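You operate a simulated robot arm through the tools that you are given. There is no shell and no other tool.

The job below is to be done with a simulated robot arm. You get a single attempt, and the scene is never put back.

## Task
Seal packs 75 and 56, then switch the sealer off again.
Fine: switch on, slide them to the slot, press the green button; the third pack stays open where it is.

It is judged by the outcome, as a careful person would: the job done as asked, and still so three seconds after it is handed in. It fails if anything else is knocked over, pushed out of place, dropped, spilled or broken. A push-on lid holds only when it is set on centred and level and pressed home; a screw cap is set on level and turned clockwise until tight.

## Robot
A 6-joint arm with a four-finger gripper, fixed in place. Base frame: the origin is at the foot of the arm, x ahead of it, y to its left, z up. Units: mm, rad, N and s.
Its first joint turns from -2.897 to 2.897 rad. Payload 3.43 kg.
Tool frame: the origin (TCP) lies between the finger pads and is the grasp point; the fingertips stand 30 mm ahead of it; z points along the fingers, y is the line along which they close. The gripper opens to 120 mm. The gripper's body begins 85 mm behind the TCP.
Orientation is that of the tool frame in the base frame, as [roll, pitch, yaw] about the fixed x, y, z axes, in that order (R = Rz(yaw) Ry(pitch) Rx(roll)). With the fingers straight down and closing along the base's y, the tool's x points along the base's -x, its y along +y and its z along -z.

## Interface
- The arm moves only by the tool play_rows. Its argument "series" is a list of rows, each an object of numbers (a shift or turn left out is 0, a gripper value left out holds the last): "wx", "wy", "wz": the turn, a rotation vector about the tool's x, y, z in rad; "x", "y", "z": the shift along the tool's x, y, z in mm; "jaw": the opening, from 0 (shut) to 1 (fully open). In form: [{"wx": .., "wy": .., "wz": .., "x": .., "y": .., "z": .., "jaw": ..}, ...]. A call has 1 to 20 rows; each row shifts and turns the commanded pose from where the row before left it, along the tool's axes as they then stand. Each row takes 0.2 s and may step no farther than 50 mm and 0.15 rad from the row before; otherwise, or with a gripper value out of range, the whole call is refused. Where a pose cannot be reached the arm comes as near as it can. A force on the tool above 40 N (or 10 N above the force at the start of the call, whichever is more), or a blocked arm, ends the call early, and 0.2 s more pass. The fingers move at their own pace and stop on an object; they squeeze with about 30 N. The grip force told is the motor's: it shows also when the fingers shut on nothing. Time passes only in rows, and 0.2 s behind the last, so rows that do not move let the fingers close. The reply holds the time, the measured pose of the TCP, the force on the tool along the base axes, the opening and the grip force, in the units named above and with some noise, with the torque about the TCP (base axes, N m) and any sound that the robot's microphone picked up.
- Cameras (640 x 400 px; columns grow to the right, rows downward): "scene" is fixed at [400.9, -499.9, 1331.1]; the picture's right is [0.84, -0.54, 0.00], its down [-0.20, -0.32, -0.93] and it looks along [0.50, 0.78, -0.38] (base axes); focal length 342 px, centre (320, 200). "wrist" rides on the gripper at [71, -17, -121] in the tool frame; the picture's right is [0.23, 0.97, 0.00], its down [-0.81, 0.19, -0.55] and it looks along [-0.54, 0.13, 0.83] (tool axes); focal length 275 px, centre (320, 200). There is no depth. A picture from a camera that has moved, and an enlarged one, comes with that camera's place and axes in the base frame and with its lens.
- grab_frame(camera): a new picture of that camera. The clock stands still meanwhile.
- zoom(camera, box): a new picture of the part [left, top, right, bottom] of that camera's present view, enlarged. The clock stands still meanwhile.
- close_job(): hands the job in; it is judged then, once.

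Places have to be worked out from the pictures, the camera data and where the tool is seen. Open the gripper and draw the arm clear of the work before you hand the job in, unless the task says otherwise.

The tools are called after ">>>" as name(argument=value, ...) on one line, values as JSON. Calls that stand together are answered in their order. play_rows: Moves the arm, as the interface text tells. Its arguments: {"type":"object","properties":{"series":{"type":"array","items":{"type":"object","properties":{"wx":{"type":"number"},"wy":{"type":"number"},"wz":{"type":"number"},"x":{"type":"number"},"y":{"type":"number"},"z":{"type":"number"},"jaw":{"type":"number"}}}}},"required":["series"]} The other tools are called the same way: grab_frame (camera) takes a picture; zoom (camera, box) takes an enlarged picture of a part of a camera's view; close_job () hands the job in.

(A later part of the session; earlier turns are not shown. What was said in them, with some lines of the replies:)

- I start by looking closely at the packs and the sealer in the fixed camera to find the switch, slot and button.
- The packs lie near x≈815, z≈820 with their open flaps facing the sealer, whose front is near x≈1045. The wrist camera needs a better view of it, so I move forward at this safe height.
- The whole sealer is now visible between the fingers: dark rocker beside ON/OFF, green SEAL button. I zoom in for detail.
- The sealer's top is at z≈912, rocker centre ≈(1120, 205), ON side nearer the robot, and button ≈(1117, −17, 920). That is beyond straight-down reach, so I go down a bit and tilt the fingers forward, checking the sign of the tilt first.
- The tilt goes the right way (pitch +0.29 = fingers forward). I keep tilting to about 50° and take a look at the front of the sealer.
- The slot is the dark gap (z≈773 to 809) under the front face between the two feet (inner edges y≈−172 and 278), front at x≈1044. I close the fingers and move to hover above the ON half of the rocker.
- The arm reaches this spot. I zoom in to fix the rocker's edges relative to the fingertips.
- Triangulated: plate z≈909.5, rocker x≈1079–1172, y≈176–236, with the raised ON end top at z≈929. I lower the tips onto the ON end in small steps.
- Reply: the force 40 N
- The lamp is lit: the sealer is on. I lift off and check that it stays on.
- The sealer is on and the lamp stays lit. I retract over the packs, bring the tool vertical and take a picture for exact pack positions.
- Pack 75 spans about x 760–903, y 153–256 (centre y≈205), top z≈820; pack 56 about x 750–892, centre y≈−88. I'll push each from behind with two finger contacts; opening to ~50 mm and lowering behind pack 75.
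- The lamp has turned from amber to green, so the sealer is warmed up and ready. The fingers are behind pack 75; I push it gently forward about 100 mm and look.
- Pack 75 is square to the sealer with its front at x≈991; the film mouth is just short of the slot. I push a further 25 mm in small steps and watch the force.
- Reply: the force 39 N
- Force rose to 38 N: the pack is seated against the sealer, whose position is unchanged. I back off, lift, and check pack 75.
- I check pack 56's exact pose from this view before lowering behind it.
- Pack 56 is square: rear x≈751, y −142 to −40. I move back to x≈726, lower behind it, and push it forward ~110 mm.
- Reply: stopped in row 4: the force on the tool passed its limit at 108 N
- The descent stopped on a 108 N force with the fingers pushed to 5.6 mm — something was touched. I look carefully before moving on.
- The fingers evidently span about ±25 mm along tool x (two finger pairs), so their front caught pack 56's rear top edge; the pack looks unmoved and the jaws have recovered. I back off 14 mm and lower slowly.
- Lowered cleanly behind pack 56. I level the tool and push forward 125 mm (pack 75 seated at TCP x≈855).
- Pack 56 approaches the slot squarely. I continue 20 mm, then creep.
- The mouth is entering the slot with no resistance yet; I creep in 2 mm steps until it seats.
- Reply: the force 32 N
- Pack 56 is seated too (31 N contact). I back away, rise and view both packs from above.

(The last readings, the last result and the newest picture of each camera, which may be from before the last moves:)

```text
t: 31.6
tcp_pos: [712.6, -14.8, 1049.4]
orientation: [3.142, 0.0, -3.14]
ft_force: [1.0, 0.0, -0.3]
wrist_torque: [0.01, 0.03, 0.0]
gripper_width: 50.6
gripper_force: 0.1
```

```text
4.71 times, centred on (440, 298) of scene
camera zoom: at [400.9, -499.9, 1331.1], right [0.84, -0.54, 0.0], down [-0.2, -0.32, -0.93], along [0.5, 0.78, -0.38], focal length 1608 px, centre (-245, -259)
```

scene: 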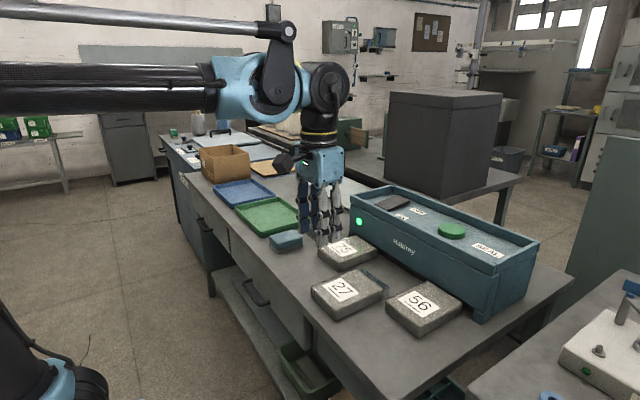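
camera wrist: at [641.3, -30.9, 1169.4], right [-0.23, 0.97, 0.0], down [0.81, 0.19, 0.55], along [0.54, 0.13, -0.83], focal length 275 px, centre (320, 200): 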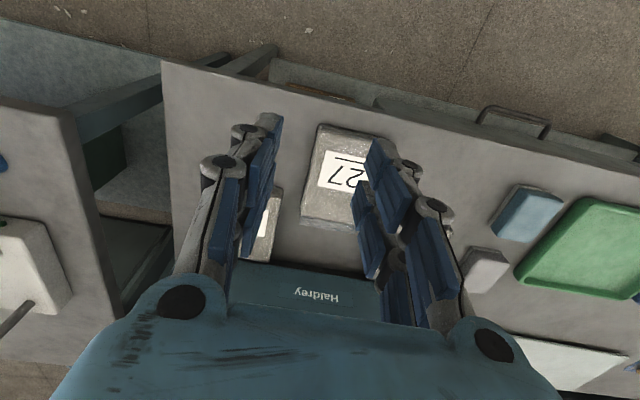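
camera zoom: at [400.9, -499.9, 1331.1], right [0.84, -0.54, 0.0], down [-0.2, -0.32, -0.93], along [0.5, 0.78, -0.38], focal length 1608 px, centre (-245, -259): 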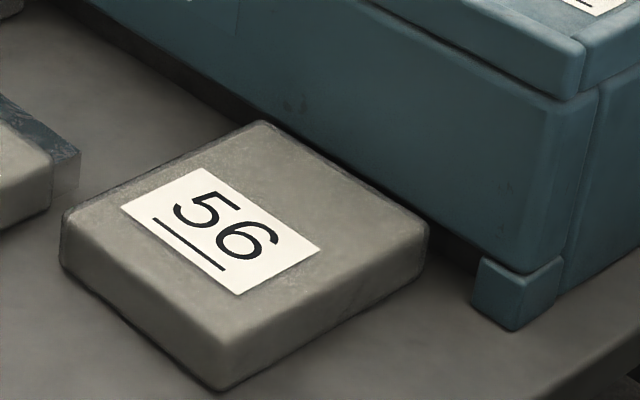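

Both packs sit with their mouths in the slot, and 27 is untouched. I close the fingers, tilt again and move over the green button.

>>> play_rows(series=[{"wy": -0.145, "jaw": 0}, {"wy": -0.145}, {"wy": -0.145}, {"wy": -0.145}, {"wy": -0.145}, {"wy": -0.145}, {"x": -24.28, "y": -0.22, "z": 37.2}, {"x": -24.28, "y": -0.22, "z": 37.2}, {"x": -24.28, "y": -0.22, "z": 37.2}, {"x": -24.28, "y": -0.22, "z": 37.2}, {"x": -24.28, "y": -0.22, "z": 37.2}, {"x": -24.28, "y": -0.22, "z": 37.2}, {"x": -24.28, "y": -0.22, "z": 37.2}, {"x": -24.28, "y": -0.22, "z": 37.2}, {"x": -24.28, "y": -0.22, "z": 37.2}, {"x": 0}])

>>> grab_frame(camera="wrist")

>>> zoom(camera="scene", box=[340, 150, 540, 280])

```text
t: 35.0
tcp_pos: [1110.1, -15.3, 1000.9]
orientation: [3.14, 0.871, -3.141]
ft_force: [0.8, -0.6, -0.2]
wrist_torque: [0.0, 0.0, 0.02]
gripper_width: 0.0
gripper_force: 29.9
```

```text
taken
camera wrist: at [972.4, -31.4, 1024.2], right [-0.15, 0.97, -0.18], down [0.1, 0.19, 0.98], along [0.98, 0.13, -0.13], focal length 275 px, centre (320, 200)
```

wrist: 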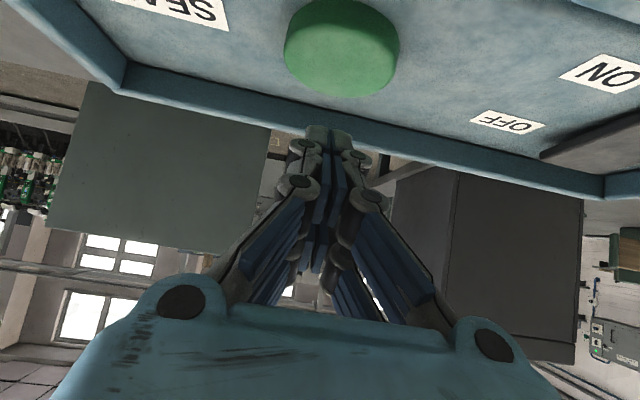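

```text
3.08 times, centred on (440, 215) of scene
camera zoom: at [400.9, -499.9, 1331.1], right [0.84, -0.54, 0.0], down [-0.2, -0.32, -0.93], along [0.5, 0.78, -0.38], focal length 1051 px, centre (-49, 154)
```

zoom: 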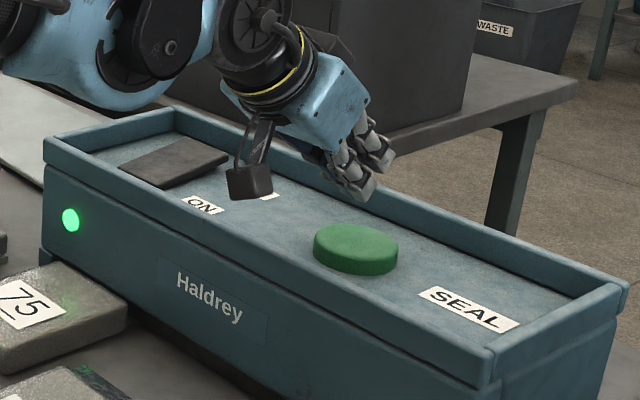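

The fingertips are above the button centre (≈(1117, −15)). I lower toward it and press in small steps.

>>> play_rows(series=[{"x": 25.2, "z": 21.3}, {"x": 3.06, "z": 2.58}, {"x": 3.06, "z": 2.58}, {"x": 3.06, "z": 2.58}, {"x": 0}])

>>> zoom(camera="scene", box=[340, 170, 540, 330])

```text
t: 36.2
tcp_pos: [1110.0, -14.9, 955.6]
orientation: [3.14, 0.871, 3.14]
ft_force: [0.6, 1.0, 4.2]
wrist_torque: [0.03, -0.1, 0.02]
gripper_width: 5.9
gripper_force: 32.8
heard: click
```

```text
2.50 times, centred on (440, 250) of scene
camera zoom: at [400.9, -499.9, 1331.1], right [0.84, -0.54, 0.0], down [-0.2, -0.32, -0.93], along [0.5, 0.78, -0.38], focal length 854 px, centre (20, 75)
```

zoom: 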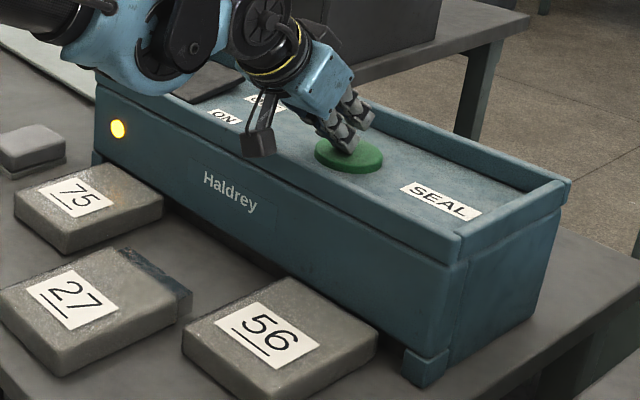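

A click was heard and the lamp went amber: the seal cycle is running. I hold still and wait for it to finish.

>>> play_rows(series=[{"x": 0}, {"x": 0}, {"x": 0}, {"x": 0}, {"x": 0}, {"x": 0}, {"x": 0}])

>>> zoom(camera="scene", box=[340, 170, 540, 330])

```text
t: 37.8
tcp_pos: [1109.1, -16.5, 956.0]
orientation: [3.14, 0.873, -3.14]
ft_force: [-0.3, 0.3, 4.8]
wrist_torque: [-0.04, -0.07, -0.01]
gripper_width: 6.0
gripper_force: 33.3
```

```text
2.50 times, centred on (440, 250) of scene
camera zoom: at [400.9, -499.9, 1331.1], right [0.84, -0.54, 0.0], down [-0.2, -0.32, -0.93], along [0.5, 0.78, -0.38], focal length 854 px, centre (20, 75)
```

zoom: 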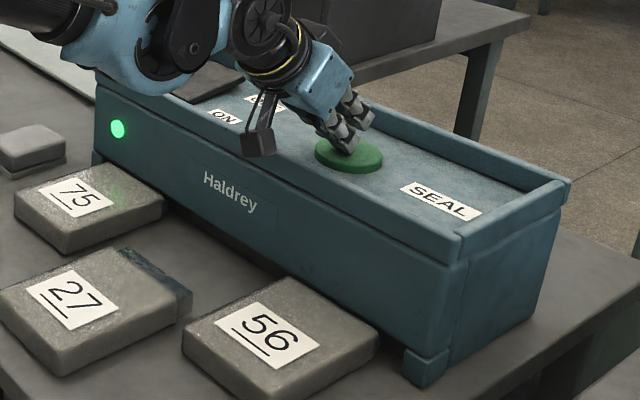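

The lamp is green again, so the cycle has ended. I lift off the button and zoom in on the mouths of both packs to check the seal.

>>> play_rows(series=[{"x": -30, "z": -25.3}, {"x": -36, "z": -30.3}, {"x": 0}])

>>> zoom(camera="scene", box=[435, 275, 475, 305])

>>> zoom(camera="scene", box=[350, 230, 400, 265])

>>> zoom(camera="scene", box=[350, 260, 400, 300])

```text
t: 38.6
tcp_pos: [1113.1, -13.9, 1042.8]
orientation: [3.139, 0.87, 3.141]
ft_force: [-0.5, 0.3, 0.4]
wrist_torque: [0.0, 0.03, -0.02]
gripper_width: 0.1
gripper_force: 33.4
```

```text
13.33 times, centred on (455, 290) of scene
camera zoom: at [400.9, -499.9, 1331.1], right [0.84, -0.54, 0.0], down [-0.2, -0.32, -0.93], along [0.5, 0.78, -0.38], focal length 4555 px, centre (-1480, -1000)
```

zoom: 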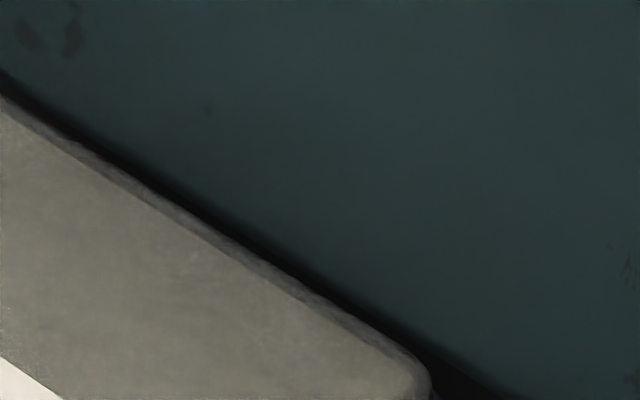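

```text
11.43 times, centred on (375, 248) of scene
camera zoom: at [400.9, -499.9, 1331.1], right [0.84, -0.54, 0.0], down [-0.2, -0.32, -0.93], along [0.5, 0.78, -0.38], focal length 3904 px, centre (-309, -343)
```

zoom: 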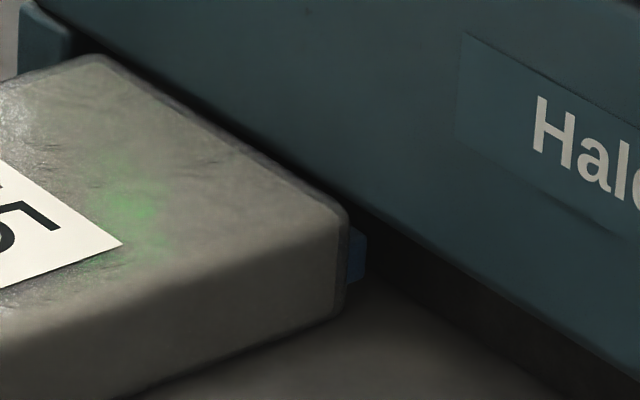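

```text
10.00 times, centred on (375, 280) of scene
camera zoom: at [400.9, -499.9, 1331.1], right [0.84, -0.54, 0.0], down [-0.2, -0.32, -0.93], along [0.5, 0.78, -0.38], focal length 3416 px, centre (-230, -600)
```

zoom: 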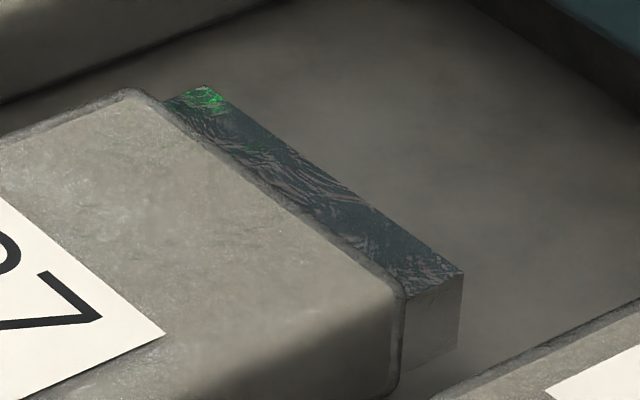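

Pack 75 now shows a blue band at its mouth where there was clear film, unlike open pack 27. I check pack 56 the same way.

>>> zoom(camera="scene", box=[445, 285, 485, 315])

>>> zoom(camera="scene", box=[340, 150, 540, 340])

```text
13.33 times, centred on (465, 300) of scene
camera zoom: at [400.9, -499.9, 1331.1], right [0.84, -0.54, 0.0], down [-0.2, -0.32, -0.93], along [0.5, 0.78, -0.38], focal length 4555 px, centre (-1613, -1133)
```

zoom: 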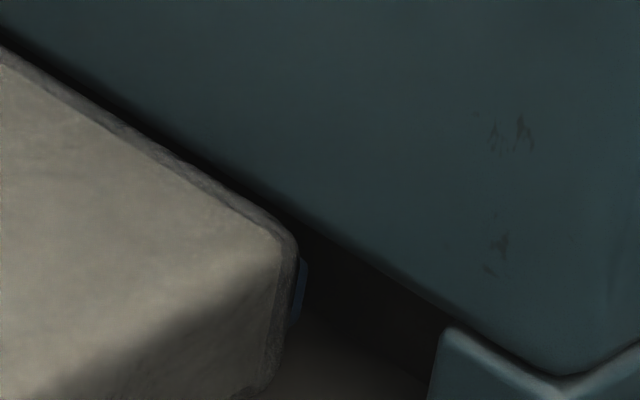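

```text
2.11 times, centred on (440, 245) of scene
camera zoom: at [400.9, -499.9, 1331.1], right [0.84, -0.54, 0.0], down [-0.2, -0.32, -0.93], along [0.5, 0.78, -0.38], focal length 719 px, centre (67, 105)
```

zoom: 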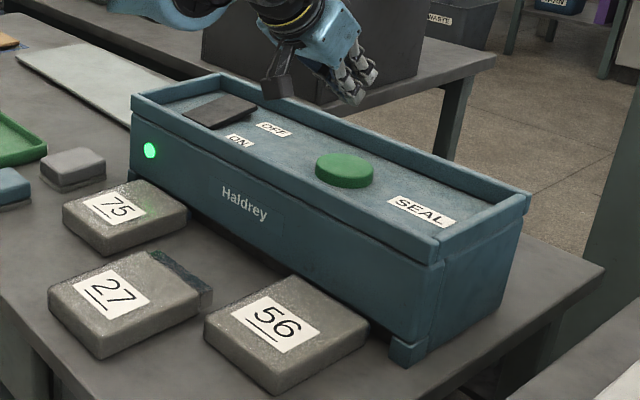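

Pack 56 shows the blue band too, so both are sealed. Now I move above the OFF half of the rocker (x≈1155, y≈206) with slightly more forward tilt for reach.

>>> play_rows(series=[{"wy": -0.13}, {"x": 3.2, "y": 44, "z": 9.2}, {"x": 3.2, "y": 44, "z": 9.2}, {"x": 3.2, "y": 44, "z": 9.2}, {"x": 3.2, "y": 44, "z": 9.2}, {"x": 3.2, "y": 44, "z": 9.2}, {"x": 0}, {"x": 0}])

>>> grab_frame(camera="wrist")

>>> zoom(camera="scene", box=[340, 140, 480, 240])

```text
t: 40.4
tcp_pos: [1137.3, 205.6, 1005.8]
orientation: [3.141, 1.0, -3.141]
ft_force: [-0.4, 0.3, -1.1]
wrist_torque: [0.02, -0.02, -0.02]
gripper_width: 0.0
gripper_force: 33.6
```

```text
taken
camera wrist: at [998.8, 188.7, 1008.9], right [-0.12, 0.97, -0.19], down [-0.03, 0.19, 0.98], along [0.99, 0.13, 0.0], focal length 275 px, centre (320, 200)
```

wrist: 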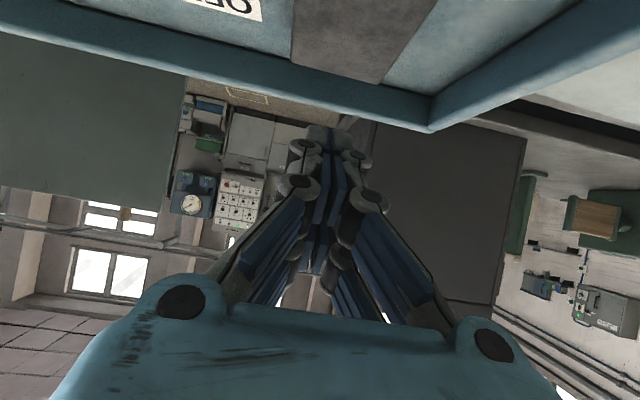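

```text
4.00 times, centred on (410, 190) of scene
camera zoom: at [400.9, -499.9, 1331.1], right [0.84, -0.54, 0.0], down [-0.2, -0.32, -0.93], along [0.5, 0.78, -0.38], focal length 1366 px, centre (-40, 240)
```

zoom: 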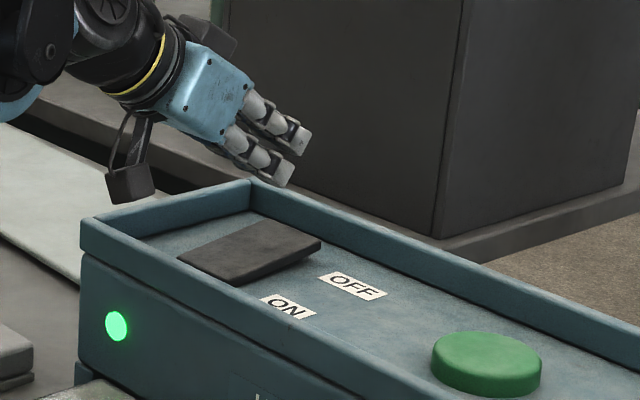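

The tips hover above the OFF half (contact x≈1150). I lower and press gently.

>>> play_rows(series=[{"x": 27.3, "z": 22.3}, {"x": 3.36, "z": 2.16}, {"x": 3.36, "z": 2.16}, {"x": 3.36, "z": 2.16}, {"x": 0}])

>>> zoom(camera="scene", box=[340, 140, 480, 240])

```text
t: 41.6
tcp_pos: [1143.2, 202.5, 958.1]
orientation: [3.141, 1.0, 3.14]
ft_force: [0.1, 0.0, -0.1]
wrist_torque: [0.0, 0.0, 0.01]
gripper_width: 0.1
gripper_force: 33.7
```

```text
4.00 times, centred on (410, 190) of scene
camera zoom: at [400.9, -499.9, 1331.1], right [0.84, -0.54, 0.0], down [-0.2, -0.32, -0.93], along [0.5, 0.78, -0.38], focal length 1366 px, centre (-40, 240)
```

zoom: 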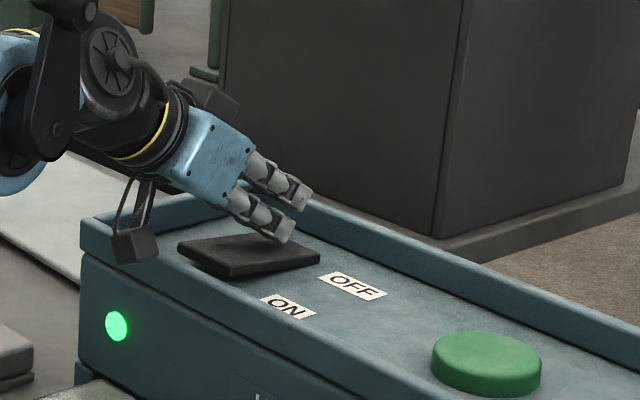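

The rocker looks tipped to OFF, but the lamp still shows green; I wait a moment and look again.

>>> play_rows(series=[{"x": 0}, {"x": 0}])

>>> zoom(camera="scene", box=[340, 140, 480, 240])

```text
t: 42.2
tcp_pos: [1143.4, 203.4, 957.9]
orientation: [3.14, 1.0, 3.139]
ft_force: [-0.1, 0.3, 0.7]
wrist_torque: [0.03, 0.0, 0.0]
gripper_width: 0.0
gripper_force: 33.6
```

```text
4.00 times, centred on (410, 190) of scene
camera zoom: at [400.9, -499.9, 1331.1], right [0.84, -0.54, 0.0], down [-0.2, -0.32, -0.93], along [0.5, 0.78, -0.38], focal length 1366 px, centre (-40, 240)
```

zoom: 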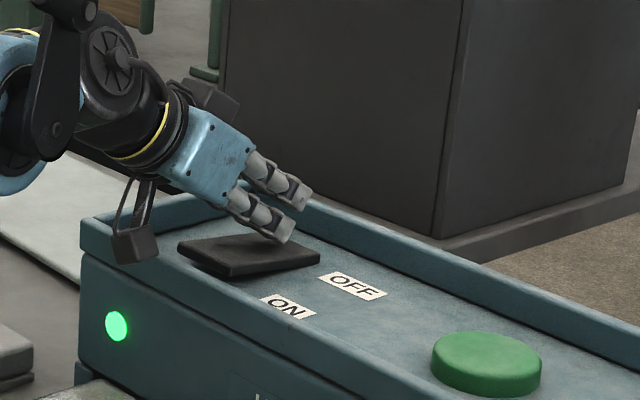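

The rocker has snapped over but the lamp is still lit and there's no contact force, so I press further down to the end stop.

>>> play_rows(series=[{"x": 2.52, "z": 1.62}, {"x": 2.52, "z": 1.62}, {"x": 2.52, "z": 1.62}, {"x": 0}])

>>> zoom(camera="scene", box=[340, 140, 480, 240])

```text
t: 42.9
tcp_pos: [1132.5, 203.3, 965.2]
orientation: [3.141, 1.018, -3.139]
ft_force: [2.9, -0.3, -2.9]
wrist_torque: [-0.01, -0.09, -0.01]
gripper_width: 0.0
gripper_force: 33.1
stopped in row 3: the force on the tool passed its limit at 46 N (the readings are from after the stop); the commanded pose is now the measured one
```

```text
4.00 times, centred on (410, 190) of scene
camera zoom: at [400.9, -499.9, 1331.1], right [0.84, -0.54, 0.0], down [-0.2, -0.32, -0.93], along [0.5, 0.78, -0.38], focal length 1366 px, centre (-40, 240)
```

zoom: 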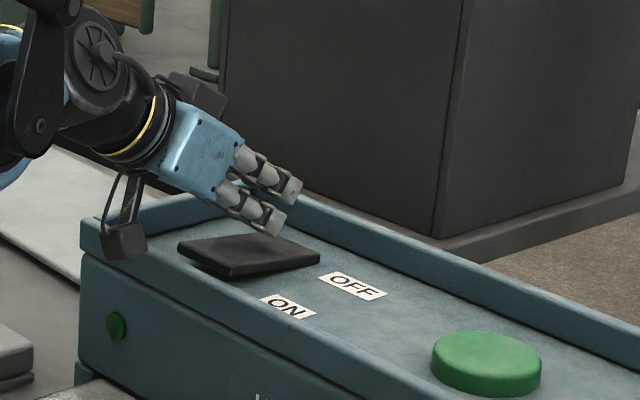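

The lamp is dark: the sealer is off. I lift off, retract from the sealer, bring the tool upright and open the gripper clear of the work.

>>> play_rows(series=[{"x": -38, "z": -23.6}, {"x": -38, "z": -23.6}, {"x": 23, "z": -37.2}, {"x": 23, "z": -37.2}, {"x": 23, "z": -37.2}, {"x": 23, "z": -37.2}, {"x": 23, "z": -37.2}, {"x": 23, "z": -37.2}, {"x": 23, "z": -37.2}, {"x": 23, "z": -37.2}, {"x": 23, "z": -37.2}, {"wy": 0.145}, {"wy": 0.145}, {"wy": 0.145}, {"wy": 0.145}, {"wy": 0.145}, {"wy": 0.145}, {"wy": 0.145}, {"jaw": 1}, {"x": 0}])

>>> grab_frame(camera="wrist")

>>> grab_frame(camera="scene")

```text
t: 47.1
tcp_pos: [738.7, 203.0, 1055.3]
orientation: [3.141, 0.002, -3.14]
ft_force: [-0.1, -0.1, -0.4]
wrist_torque: [0.04, 0.0, -0.01]
gripper_width: 118.4
gripper_force: 0.1
```

```text
taken
camera wrist: at [668.5, 186.1, 1175.4], right [-0.23, 0.97, 0.0], down [0.81, 0.19, 0.55], along [0.54, 0.13, -0.83], focal length 275 px, centre (320, 200)
```

wrist: 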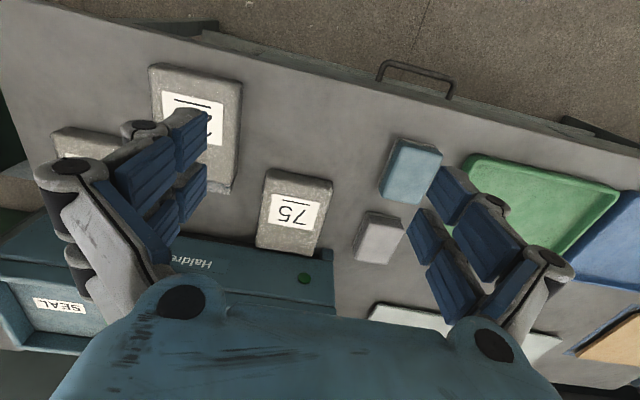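

```text
taken
```

scene: 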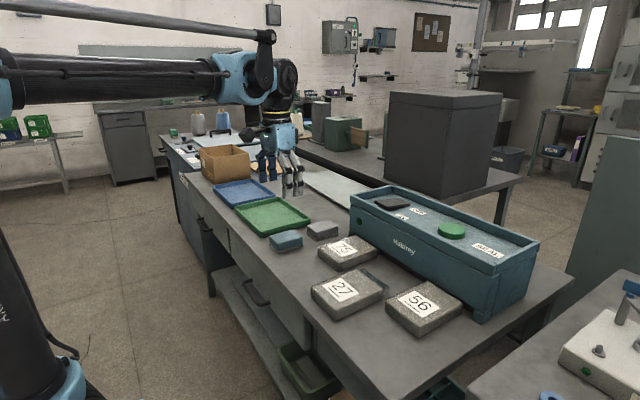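

The lamp is off, pack 27 is where it was, and nothing else moved. I draw the arm further back and up and take a last check.

>>> play_rows(series=[{"x": 40, "z": -25}, {"x": 40, "z": -25}, {"x": 40, "z": -25}, {"x": 40, "z": -25}, {"x": 40, "z": -25}, {"x": 0}])

>>> zoom(camera="scene", box=[240, 170, 560, 360])

>>> zoom(camera="scene", box=[340, 175, 480, 275])

```text
t: 48.5
tcp_pos: [537.0, 203.4, 1179.4]
orientation: [3.139, 0.001, -3.139]
ft_force: [0.2, 0.0, -0.5]
wrist_torque: [0.02, 0.05, 0.01]
gripper_width: 120.1
gripper_force: 0.2
```

```text
2.00 times, centred on (400, 265) of scene
camera zoom: at [400.9, -499.9, 1331.1], right [0.84, -0.54, 0.0], down [-0.2, -0.32, -0.93], along [0.5, 0.78, -0.38], focal length 683 px, centre (160, 70)
```

zoom: 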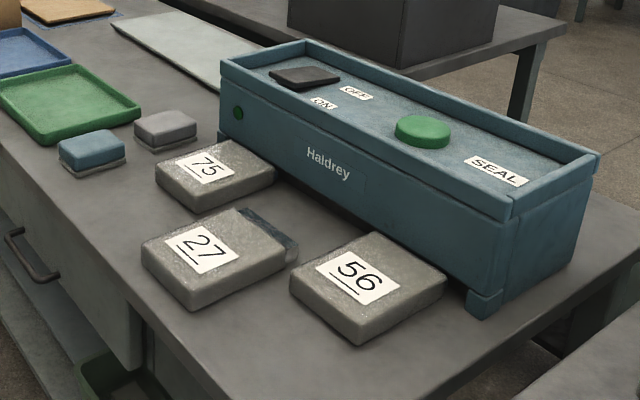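

```text
4.00 times, centred on (410, 225) of scene
camera zoom: at [400.9, -499.9, 1331.1], right [0.84, -0.54, 0.0], down [-0.2, -0.32, -0.93], along [0.5, 0.78, -0.38], focal length 1366 px, centre (-40, 100)
```

zoom: 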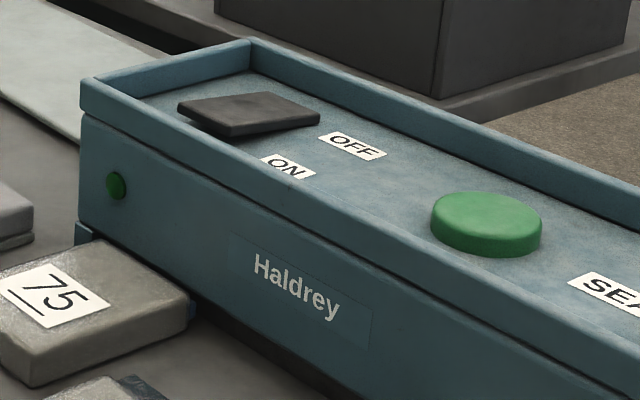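

Packs 75 and 56 are sealed and sitting at the slot. The rocker is at OFF with the lamp dark, and pack 27 is still open in its place. The arm is clear with the gripper open, so I hand the job in.

>>> close_job()

```text
The job is handed in.
```

Packs 75 and 56 are sealed, and the sealer is off again. I handed the job in with the arm drawn back and the gripper open.

- **Sealing:** I switched the sealer on, waited for the lamp to turn green, and slid both packs in until they stopped against it. One press of the green button gave a click. Both packs then showed a blue band at the mouth where there had been clear film. I saw the bands only at the edge of the slot, because I did not pull the packs out to look.
- **Switching off:** After the first press the rocker tipped over but the lamp stayed lit. I pressed it fully down and the lamp went dark.
- **Pack 27:** It is still open and in its place.

The fingers caught the rear top edge of pack 56 as I lowered them behind it. The force peaked at 108 N before the arm stopped. The pack looked unmoved and undamaged in the pictures, and it then slid into the slot normally.
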